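You operate a simulated robot arm through the tools that you are given. There is no shell and no other tool. Be economical: measure what you need, move in short steps, check, and stop when the job is done.

The job below is to be done with a simulated robot arm. You get a single attempt, and the scene is never put back.

## Task
Fetch the stock box from the cream worktop by the toaster and stand it on the white plate on the cream worktop by the toaster.

The check looks at the end state, three seconds after you hand in, the way a careful person would. Anything else that was tipped, shoved, dropped, spilled or broken makes it a failure.

## Robot
A 7-joint arm with a two-finger parallel gripper, fixed in place. Base frame: the origin is at the foot of the arm, x ahead of it, y to its left, z up; the work surface is at about z = 910. Units: mm, rad, N and s.
With the tool pointing down near the work surface it reaches from about 280 to 680 mm from the base axis. Its first joint turns from -1.152 to 1.152 rad. Payload 1.57 kg.
The TCP is the grasp point between the finger pads, 30 mm short of the fingertips. In the tool frame z runs along the fingers and y along their closing line. Largest opening 110 mm; finger width 24, thickness 12; the body of the gripper, 48 by 112 mm, starts 78 mm behind the TCP.
Orientation is told as [roll, pitch, yaw] about the base's x, y, z axes, in that order, counted from this pose: with the fingers straight down and closing along the base's y, the tool's x points along the base's -x, its y along +y and its z along -z.

## Interface
- The arm moves only by the tool arm_command. Its argument "rows" is a list that holds one entry, the list of rows, each a list of 5 numbers: the opening, from 0 (shut) to 1 (fully open), then the shift along the tool's x, y, z in units of 50 mm (1.0 is 50 mm), then the turn about the tool's z in units of 8 degrees (1.0 is 8 degrees). In form: [[[hand, x, y, z, spin], ...]]. A call has 1 to 10 rows; each row shifts and turns the commanded pose from where the row before left it, along the tool's axes as they then stand. A call with a number of a shift or a turn outside -1 to 1 is refused whole. A row lasts 0.2 s, in which the tool goes at most 50 mm and 0.15 rad; a call with a longer step from one row to the next is refused whole, and so is a gripper value outside its range. Where a pose cannot be reached the arm comes as near as it can. A force on the tool above 40 N (or 10 N above the force at the start of the call, whichever is more), or a blocked arm, ends the call early, and 0.2 s more pass. The fingers move at their own pace (about 108 mm/s each) and stop on an object; they squeeze with about 38 N. The grip force told is the motor's: it shows also when the fingers shut on nothing. Time passes only in rows, and 0.2 s behind the last, so rows that do not move let the fingers close. The reply holds the time, the measured pose of the TCP, the force on the tool along the base axes, the opening and the grip force, in the units named above and with some noise, and new pictures: "show" is both (left out), scene, wrist or none.
- Cameras (640 x 400 px; columns grow to the right, rows downward): "scene" is fixed at [157.7, -382, 1421.3]; the picture's right is [0.84, -0.55, 0.00], its down [-0.22, -0.34, -0.91] and it looks along [0.50, 0.77, -0.40] (base axes); focal length 323 px, centre (320, 200). "wrist" rides on the gripper at [70, 16, -141] in the tool frame; the picture's right is [-0.23, 0.97, 0.00], its down [-0.85, -0.20, -0.48] and it looks along [-0.47, -0.11, 0.88] (tool axes); focal length 222 px, centre (320, 200). There is no depth. A picture from a camera that has moved, and an enlarged one, comes with that camera's place and axes in the base frame and with its lens.
- zoom(camera, box): a new picture of the part [left, top, right, bottom] of that camera's present view, enlarged. The clock stands still meanwhile.
- sign_off(): hands the job in; it is judged then, once.

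Work in short steps. Places have to be worked out from the pictures, the camera data and where the tool is seen: move nearer, look again, correct. Check each grasp and each placing, and mend what went wrong. You have 90 turns and 200 pictures in all, those below and enlarged ones among them. Open the gripper and draw the arm clear of the work before you hand the job in, unless the task says otherwise; then end with one line.

The tools are called after "Request:" as name(argument=value, ...) on one line, values as JSON. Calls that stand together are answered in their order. arm_command: Moves the arm, as the interface text tells. Its arguments: {"type":"object","properties":{"rows":{"type":"array"},"show":{"type":"string","enum":["both","scene","wrist","none"]}},"required":["rows"]} The other tools are called the same way: zoom (camera, box) takes an enlarged picture of a part of a camera's view; sign_off () hands the job in.

At the start:

```text
time: 0.0
tool_pos: [325.6, 257.0, 1238.2]
tool_rot: [0.003, 0.001, 0.0]
ft_force: [0.1, 0.3, -0.5]
width: 110.1
finger_force: 0.1
```

scene: 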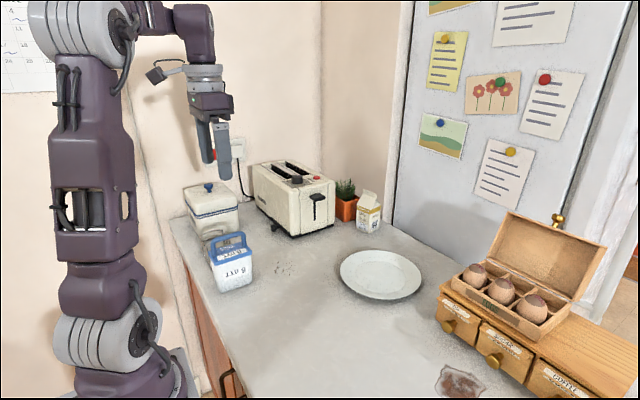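
wrist: 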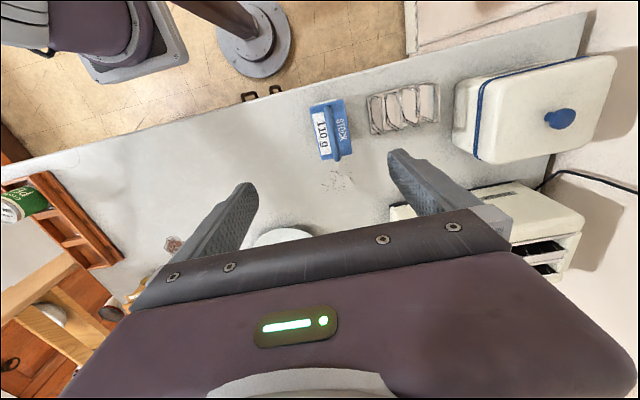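

I start by enlarging the stock box candidate in both views and the plate.

Request:
zoom(camera="scene", box=[170, 170, 290, 310])

Request:
zoom(camera="wrist", box=[280, 70, 460, 190])

Request:
zoom(camera="scene", box=[310, 170, 470, 310])

```text
2.86 times, centred on (230, 240) of scene
camera zoom: at [157.7, -382.0, 1421.3], right [0.84, -0.55, 0.0], down [-0.22, -0.34, -0.91], along [0.5, 0.77, -0.4], focal length 923 px, centre (577, 86)
```

zoom: 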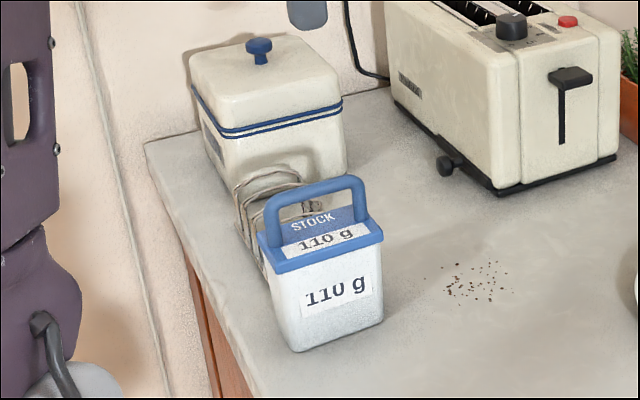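

```text
3.33 times, centred on (370, 130) of wrist
camera zoom: at [257.3, 272.1, 1379.3], right [0.23, 0.97, 0.0], down [0.86, -0.2, 0.48], along [0.47, -0.11, -0.88], focal length 740 px, centre (153, 433)
```

zoom: 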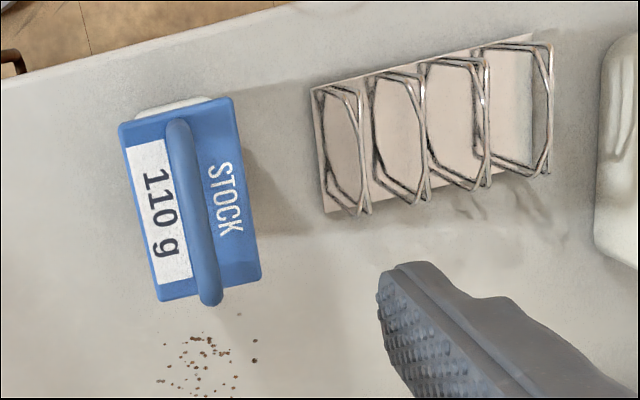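

```text
2.86 times, centred on (390, 240) of scene
camera zoom: at [157.7, -382.0, 1421.3], right [0.84, -0.55, 0.0], down [-0.22, -0.34, -0.91], along [0.5, 0.77, -0.4], focal length 923 px, centre (120, 86)
```

zoom: 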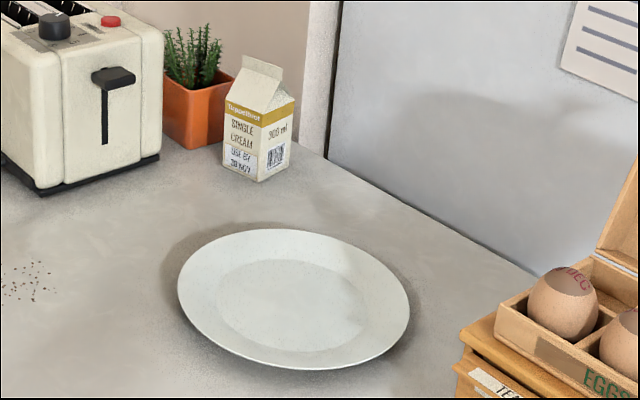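

The stock box's rim spans about x 293–383, y 246–301 at z≈998, with an upright handle along x whose top is near z≈1053. The plate centre is about (655, 103). I'll move above the handle with a half-closed hand, then look.

Request:
arm_command(rows=[[[0.5, -0.25, 0.32, 0, 0], [0.5, 0, 0, 0.6, 0], [0.5, 0, 0, 0.6, 0], [0.5, 0, 0, 0.6, 0], [0.5, 0, 0, 0.5, 0], [0.5, 0, 0, 0, 0]]])

```text
time: 1.4
tool_pos: [336.7, 271.2, 1122.0]
tool_rot: [0.0, 0.002, -0.001]
ft_force: [0.0, 0.2, -0.1]
width: 55.0
finger_force: 0.0
camera wrist: at [269.4, 286.9, 1262.5], right [0.23, 0.97, 0.0], down [0.86, -0.2, 0.48], along [0.47, -0.11, -0.88], focal length 222 px, centre (320, 200)
```

scene: 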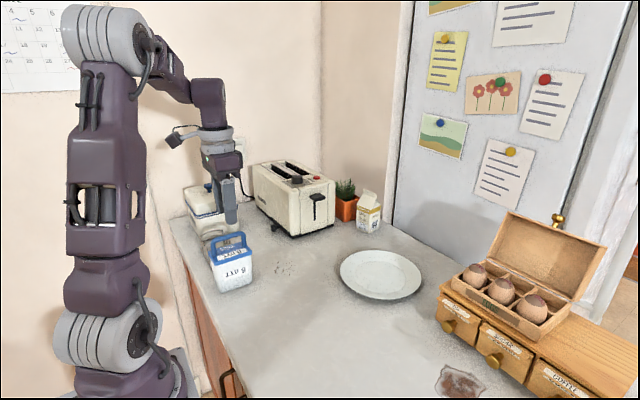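
wrist: 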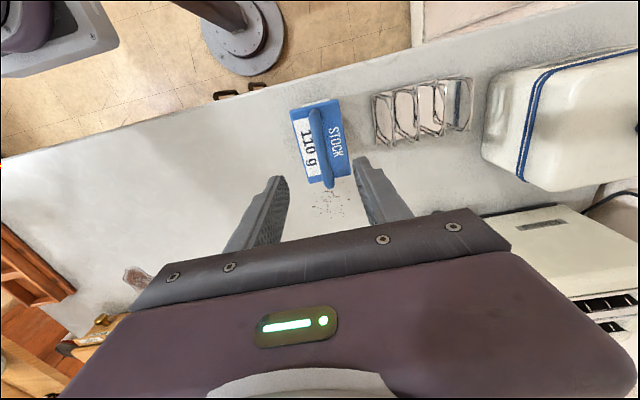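

The estimates agree (centre ≈(339,273)). I'll zoom in to refine the handle line and height.

Request:
zoom(camera="wrist", box=[240, 80, 400, 200])

Request:
zoom(camera="scene", box=[180, 180, 280, 300])

```text
3.33 times, centred on (320, 140) of wrist
camera zoom: at [269.4, 286.9, 1262.5], right [0.23, 0.97, 0.0], down [0.86, -0.2, 0.48], along [0.47, -0.11, -0.88], focal length 740 px, centre (320, 400)
```

zoom: 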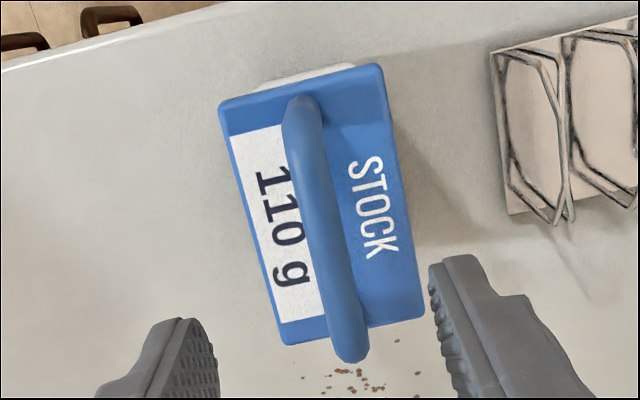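

```text
3.33 times, centred on (230, 240) of scene
camera zoom: at [157.7, -382.0, 1421.3], right [0.84, -0.55, 0.0], down [-0.22, -0.34, -0.91], along [0.5, 0.77, -0.4], focal length 1077 px, centre (620, 67)
```

zoom: 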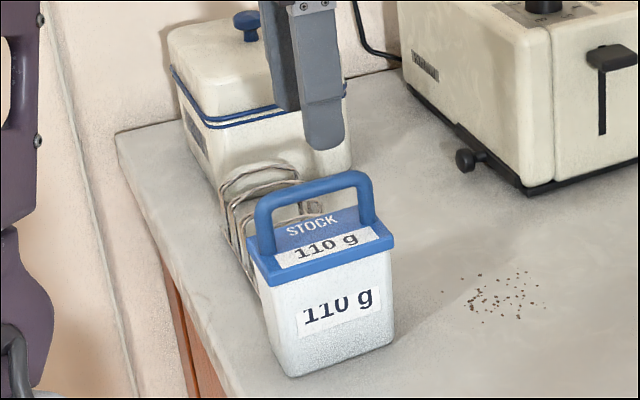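

The handle bar runs at y≈274, yawed about −2°, top ≈1050. I'll turn slightly and descend to TCP z≈1041, fingertips still above the lid.

Request:
arm_command(rows=[[[0.5, -0.04, 0.06, 0.4, 0.3], [0.5, 0, 0, 0.4, 0], [0.5, 0, 0, 0.4, 0], [0.5, 0, 0, 0.4, 0], [0.5, 0, 0, 0, 0]]])

```text
time: 2.6
tool_pos: [340.5, 275.8, 1042.8]
tool_rot: [0.0, 0.0, -0.042]
ft_force: [-0.7, 0.1, -0.5]
width: 55.1
finger_force: 0.1
camera wrist: at [273.6, 294.2, 1183.2], right [0.27, 0.96, 0.0], down [0.85, -0.24, 0.48], along [0.46, -0.13, -0.88], focal length 222 px, centre (320, 200)
```

scene: 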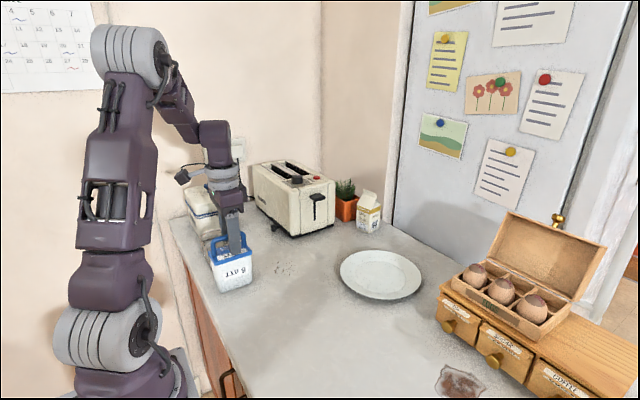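
wrist: 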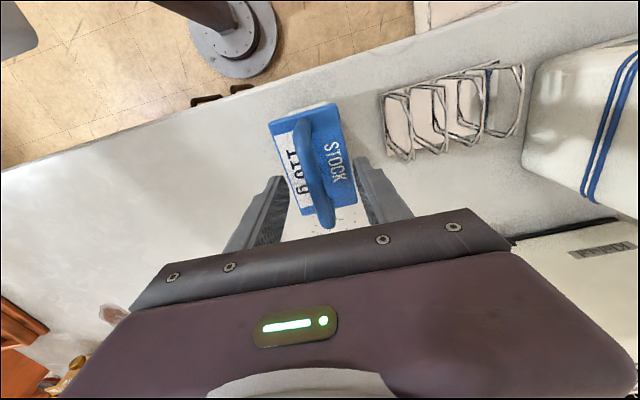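

Request:
zoom(camera="scene", box=[190, 190, 270, 300])

Request:
zoom(camera="wrist", box=[240, 90, 420, 240])

```text
3.64 times, centred on (230, 245) of scene
camera zoom: at [157.7, -382.0, 1421.3], right [0.84, -0.55, 0.0], down [-0.22, -0.34, -0.91], along [0.5, 0.77, -0.4], focal length 1175 px, centre (647, 36)
```

zoom: 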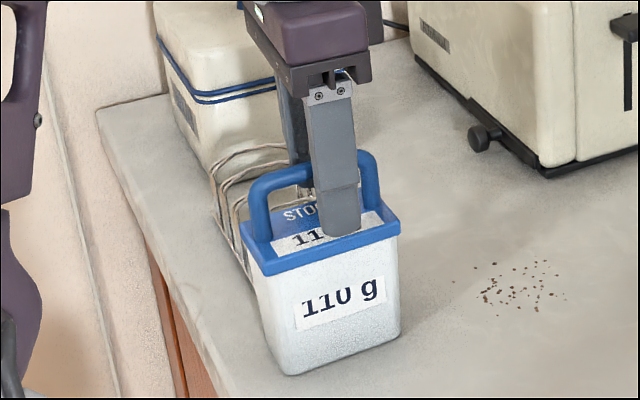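

```text
2.67 times, centred on (330, 165) of wrist
camera zoom: at [273.6, 294.2, 1183.2], right [0.27, 0.96, 0.0], down [0.85, -0.24, 0.48], along [0.46, -0.13, -0.88], focal length 592 px, centre (293, 293)
```

zoom: 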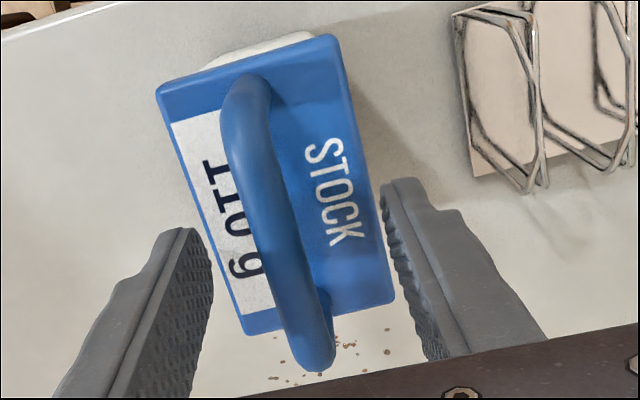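

The fingers straddle the handle, centred in y; the handle centre in x looks ≈335, so I shift 5 mm back and close.

Request:
arm_command(rows=[[[0.5, 0.1, 0, 0, 0], [0.5, 0, 0, 0, 0], [0, 0, 0, 0, 0], [0, 0, 0, 0, 0], [0, 0, 0, 0, 0], [0, 0, 0, 0, 0]]])

```text
time: 4.0
tool_pos: [335.7, 276.1, 1042.8]
tool_rot: [0.002, -0.001, -0.044]
ft_force: [-0.5, 0.3, -0.4]
width: 11.2
finger_force: 28.5
camera wrist: at [268.4, 294.2, 1183.5], right [0.27, 0.96, 0.0], down [0.85, -0.24, 0.48], along [0.46, -0.13, -0.88], focal length 222 px, centre (320, 200)
```

scene: 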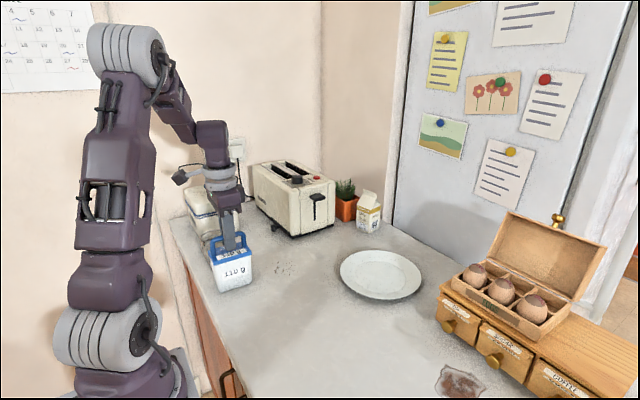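
wrist: 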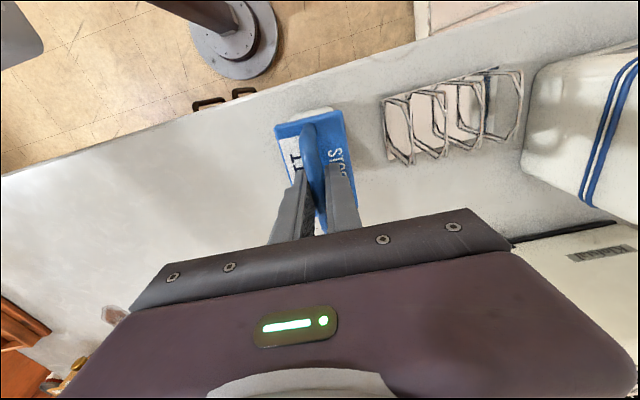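

The handle is gripped (11 mm wide). Lifting slowly about 60 mm.

Request:
arm_command(rows=[[[0, 0, 0, -0.15, 0], [0, 0, 0, -0.25, 0], [0, 0, 0, -0.4, 0], [0, 0, 0, -0.4, 0], [0, 0, 0, 0, 0]]])

```text
time: 5.2
tool_pos: [334.4, 276.6, 1103.6]
tool_rot: [0.002, 0.002, -0.043]
ft_force: [0.6, -0.4, -1.1]
width: 11.2
finger_force: 29.4
camera wrist: at [268.1, 294.9, 1243.4], right [0.27, 0.96, 0.0], down [0.85, -0.24, 0.48], along [0.46, -0.13, -0.88], focal length 222 px, centre (320, 200)
```

scene: 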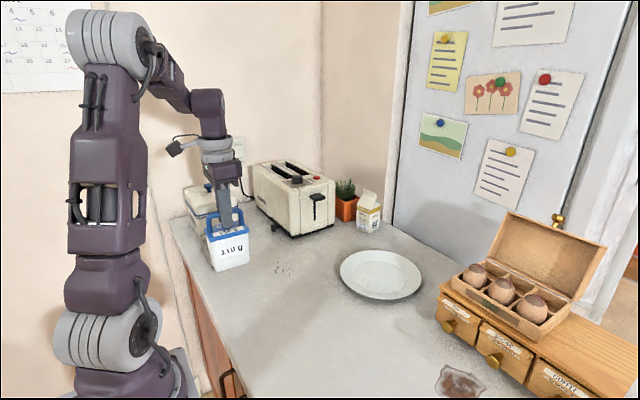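
wrist: 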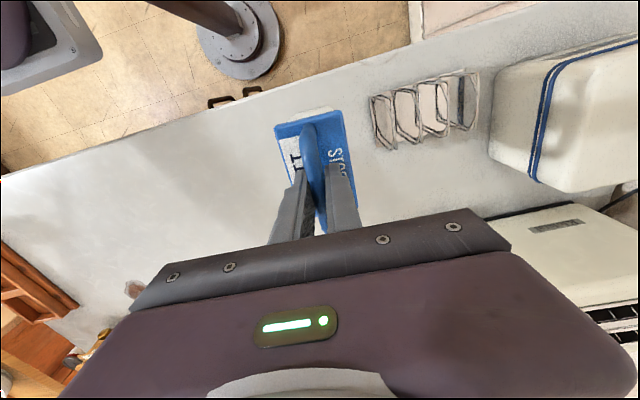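

The box is held level. I now carry it towards the plate at this height, stopping short for a look.

Request:
arm_command(rows=[[[0, -0.2, -0.1, -0.1, 0], [0, -0.4, -0.2, -0.1, 0], [0, -0.6, -0.3, 0, 0], [0, -0.7, -0.34, 0, 0], [0, -0.7, -0.34, 0, 0], [0, -0.7, -0.34, 0, 0], [0, -0.7, -0.34, 0, 0], [0, -0.6, -0.3, 0, 0], [0, -0.4, -0.2, 0, 0], [0, -0.2, -0.1, 0, 0]]])

```text
time: 7.4
tool_pos: [590.6, 136.7, 1111.7]
tool_rot: [0.003, 0.002, -0.044]
ft_force: [-0.2, 0.1, -1.5]
width: 11.1
finger_force: 28.4
camera wrist: at [522.3, 154.9, 1253.0], right [0.27, 0.96, 0.0], down [0.85, -0.24, 0.48], along [0.46, -0.13, -0.88], focal length 222 px, centre (320, 200)
```

scene: 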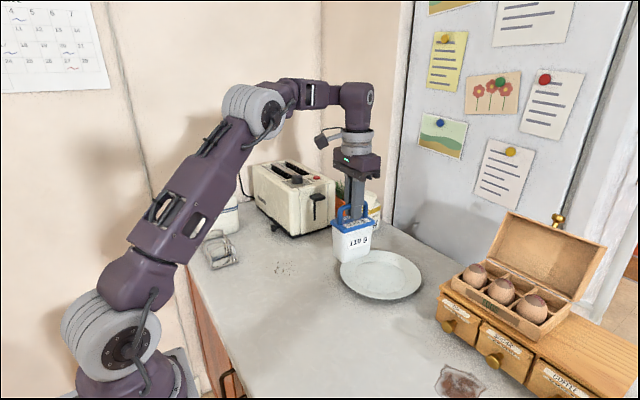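
wrist: 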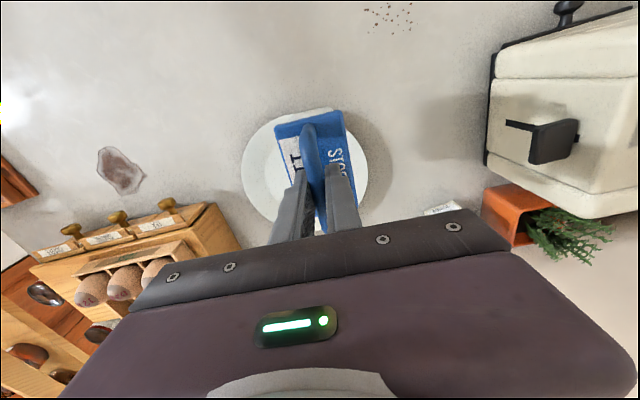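

Plate centre works out at ≈(649,101) from both views. I move over it and look again before lowering.

Request:
arm_command(rows=[[[0, -0.25, -0.14, 0, 0], [0, -0.4, -0.21, 0, 0], [0, -0.35, -0.19, 0.2, 0], [0, -0.18, -0.1, 0.2, 0], [0, 0, 0, 0.2, 0], [0, 0, 0, 0, 0]]])

Request:
zoom(camera="scene", box=[310, 170, 470, 310])

```text
time: 8.8
tool_pos: [646.8, 101.8, 1081.9]
tool_rot: [0.002, 0.002, -0.044]
ft_force: [0.8, -0.6, -1.2]
width: 11.1
finger_force: 29.3
camera wrist: at [579.2, 120.6, 1223.1], right [0.27, 0.96, 0.0], down [0.85, -0.24, 0.48], along [0.46, -0.13, -0.88], focal length 222 px, centre (320, 200)
```

scene: 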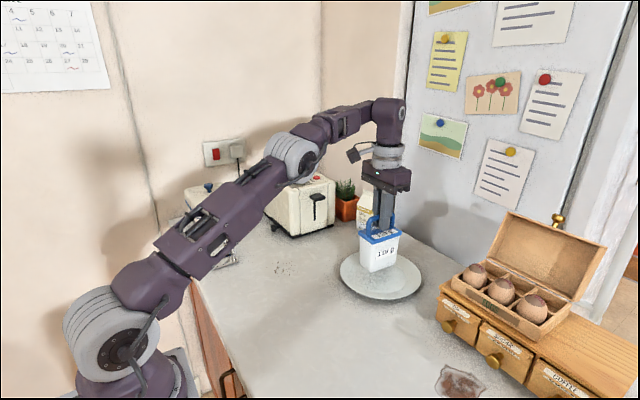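
wrist: 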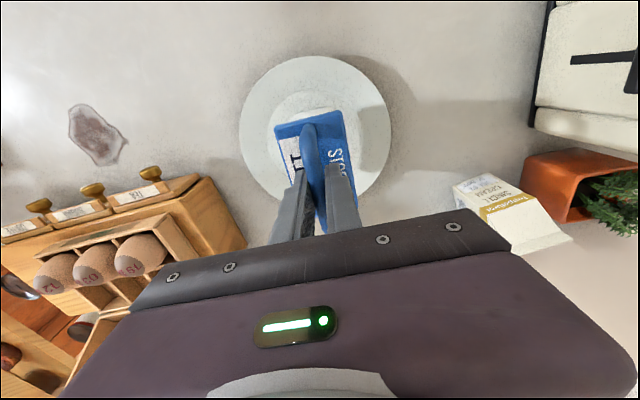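

```text
2.86 times, centred on (390, 240) of scene
camera zoom: at [157.7, -382.0, 1421.3], right [0.84, -0.55, 0.0], down [-0.22, -0.34, -0.91], along [0.5, 0.77, -0.4], focal length 923 px, centre (120, 86)
```

zoom: 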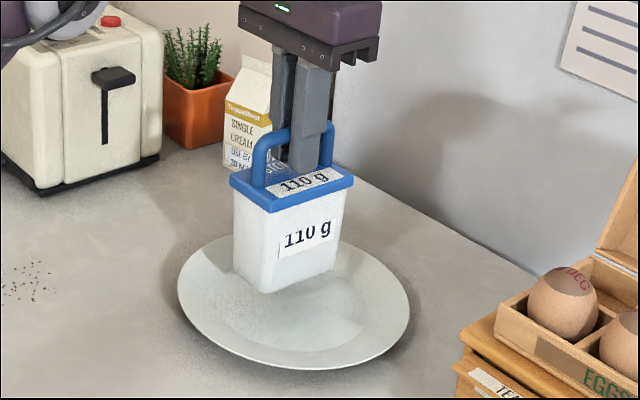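

The box hangs over the plate's centre (≈(650,96)). I lower it gently to just above expected contact (~1050), in small steps.

Request:
arm_command(rows=[[[0, -0.03, -0.06, 0.2, 0], [0, 0, 0, 0.2, 0], [0, 0, 0, 0.1, 0], [0, 0, 0, 0.04, 0], [0, 0, 0, 0, 0]]])

Request:
zoom(camera="scene", box=[310, 190, 450, 310])

```text
time: 10.0
tool_pos: [647.8, 99.3, 1055.8]
tool_rot: [0.002, 0.002, -0.045]
ft_force: [0.0, 0.3, -1.5]
width: 11.2
finger_force: 28.4
camera wrist: at [580.7, 117.3, 1197.1], right [0.27, 0.96, 0.0], down [0.85, -0.24, 0.48], along [0.46, -0.13, -0.88], focal length 222 px, centre (320, 200)
```

scene: 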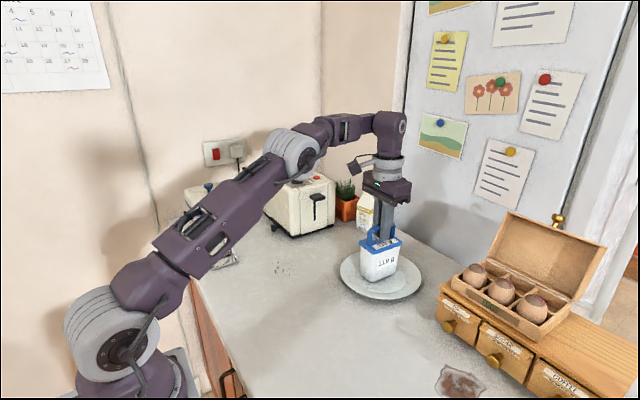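
wrist: 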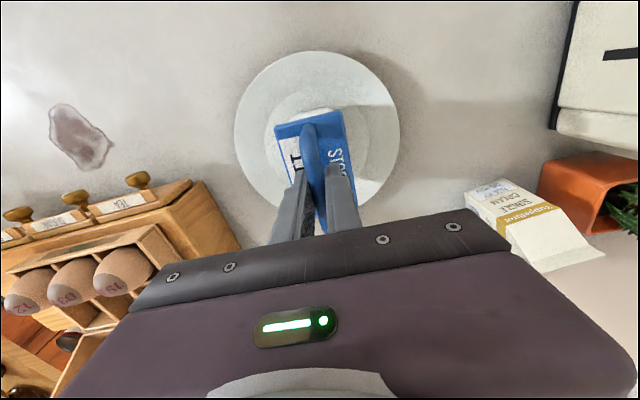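

```text
3.33 times, centred on (380, 250) of scene
camera zoom: at [157.7, -382.0, 1421.3], right [0.84, -0.55, 0.0], down [-0.22, -0.34, -0.91], along [0.5, 0.77, -0.4], focal length 1077 px, centre (120, 33)
```

zoom: 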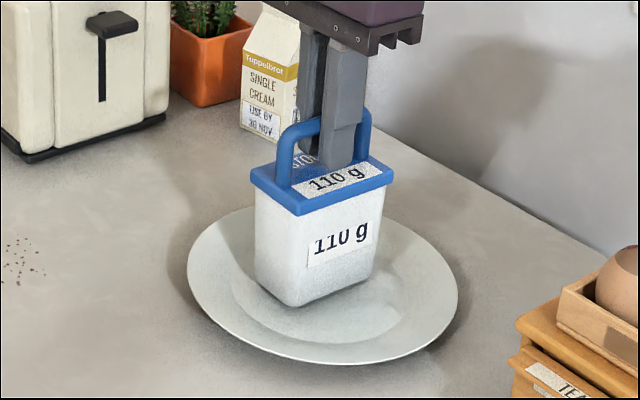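

Still hovering slightly; I lower in 1.5 mm steps and watch the force.

Request:
arm_command(rows=[[[0, 0, 0, 0.03, 0], [0, 0, 0, 0.03, 0], [0, 0, 0, 0.03, 0], [0, 0, 0, 0, 0]]], show="none")

```text
time: 11.0
tool_pos: [647.2, 99.5, 1052.2]
tool_rot: [0.003, 0.0, -0.043]
ft_force: [0.0, 0.0, -1.2]
width: 11.3
finger_force: 29.1
```

No contact yet; continue down.

Request:
arm_command(rows=[[[0, 0, 0, 0.03, 0], [0, 0, 0, 0.03, 0], [0, 0, 0, 0, 0]]], show="none")

```text
time: 11.8
tool_pos: [649.2, 99.8, 1049.1]
tool_rot: [0.0, -0.002, -0.044]
ft_force: [-0.9, -1.4, 5.8]
width: 11.2
finger_force: 29.4
```

Contact: the force rose by about 7 N. I ease off a trace and look before letting go.

Request:
arm_command(rows=[[[0, 0, 0, -0.015, 0], [0, 0, 0, 0, 0]]], show="none")

Request:
zoom(camera="scene", box=[310, 190, 450, 310])

```text
time: 12.4
tool_pos: [647.4, 99.5, 1050.1]
tool_rot: [0.002, 0.0, -0.044]
ft_force: [-0.5, 0.1, 0.2]
width: 10.8
finger_force: 28.2
```

```text
3.33 times, centred on (380, 250) of scene
camera zoom: at [157.7, -382.1, 1421.3], right [0.84, -0.55, 0.0], down [-0.22, -0.34, -0.91], along [0.5, 0.77, -0.4], focal length 1077 px, centre (120, 33)
```

zoom: 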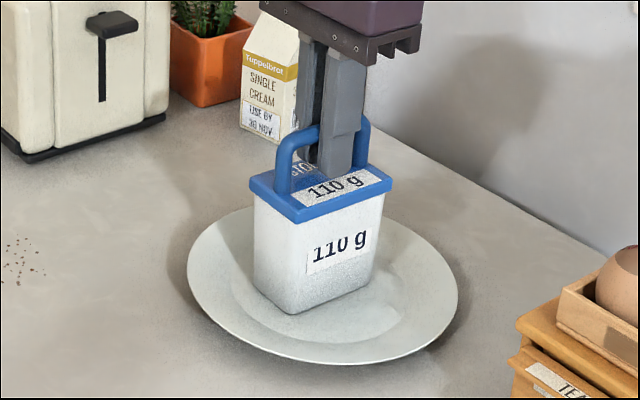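

The box stands level in the plate's well. I open the hand partway.

Request:
arm_command(rows=[[[0.45, 0, 0, 0, 0], [0.45, 0, 0, 0, 0], [0.45, 0, 0, 0, 0]]])

```text
time: 13.2
tool_pos: [647.2, 98.6, 1049.9]
tool_rot: [0.001, 0.003, -0.044]
ft_force: [0.0, -0.2, -0.4]
width: 49.6
finger_force: 0.0
camera wrist: at [580.6, 117.6, 1190.6], right [0.27, 0.96, 0.0], down [0.85, -0.24, 0.48], along [0.46, -0.13, -0.88], focal length 222 px, centre (320, 200)
```

scene: 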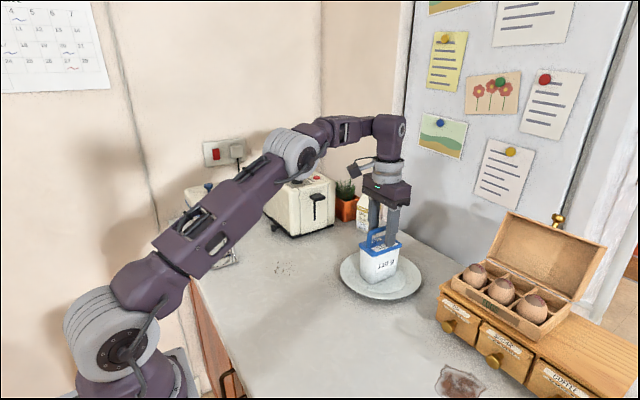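
wrist: 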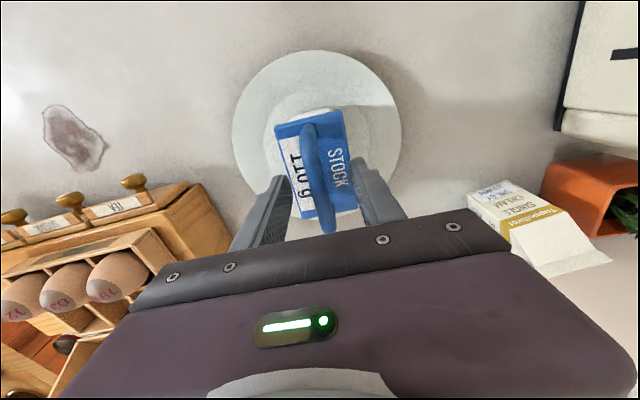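

Released cleanly and the box stands. I raise the arm straight up, then draw back towards the base.

Request:
arm_command(rows=[[[0.45, 0, 0, -0.2, 0], [0.45, 0, 0, -0.4, 0], [0.45, 0, 0, -0.6, 0], [0.45, 0, 0, -0.6, 0], [0.45, 0, 0, -0.6, 0], [0.45, 0.5, 0, -0.3, 0], [0.45, 0.7, 0, 0, 0], [0.45, 0.7, 0, 0, 0], [0.45, 0.6, 0, 0, 0], [0.45, 0.3, 0, 0, 0]]])

Request:
zoom(camera="scene", box=[310, 190, 450, 310])

```text
time: 15.4
tool_pos: [485.9, 102.6, 1170.8]
tool_rot: [0.001, 0.002, -0.044]
ft_force: [0.4, 0.4, -0.5]
width: 49.3
finger_force: 0.0
out of reach, approached as far as the arm can: row 3, 4, 5
camera wrist: at [418.5, 121.0, 1311.6], right [0.27, 0.96, 0.0], down [0.85, -0.24, 0.48], along [0.46, -0.13, -0.88], focal length 222 px, centre (320, 200)
```

scene: 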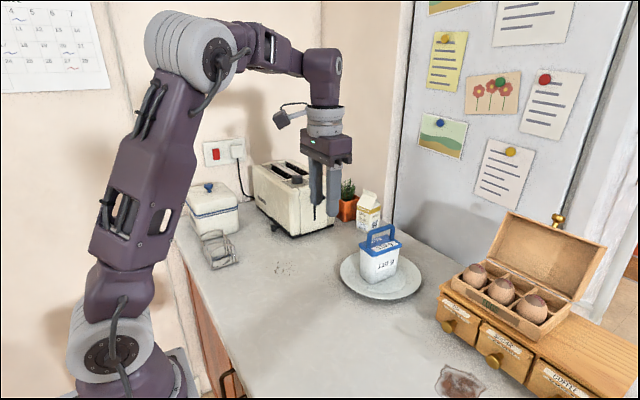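
wrist: 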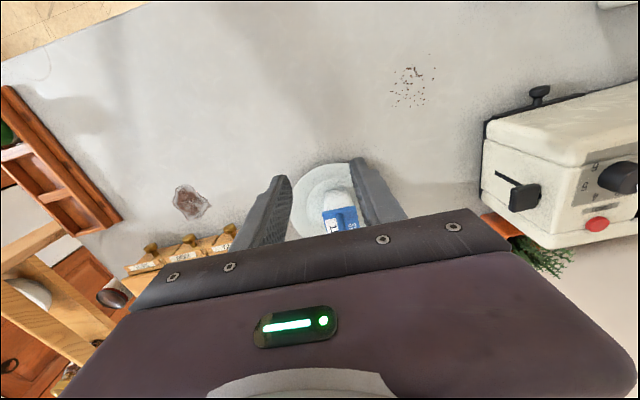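

```text
3.33 times, centred on (380, 250) of scene
camera zoom: at [157.7, -382.1, 1421.3], right [0.84, -0.55, 0.0], down [-0.22, -0.34, -0.91], along [0.5, 0.77, -0.4], focal length 1077 px, centre (120, 33)
```

zoom: 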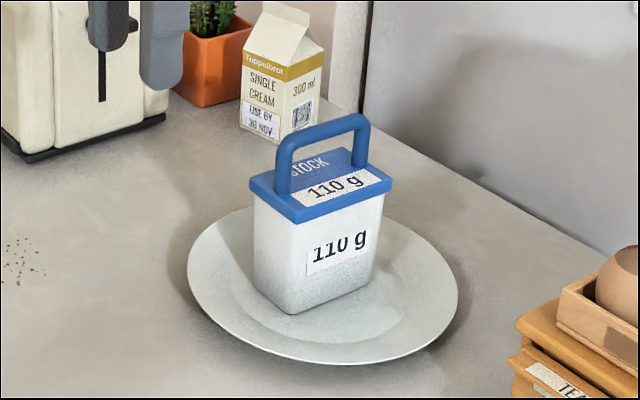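

The box stands upright on the plate, nothing else has moved, and the arm is clear, so I hand in.

Request:
sign_off()

```text
The job is handed in.
```

The stock box is standing upright on the white plate, the gripper is open and the arm is drawn clear; the last pictures show nothing else disturbed.
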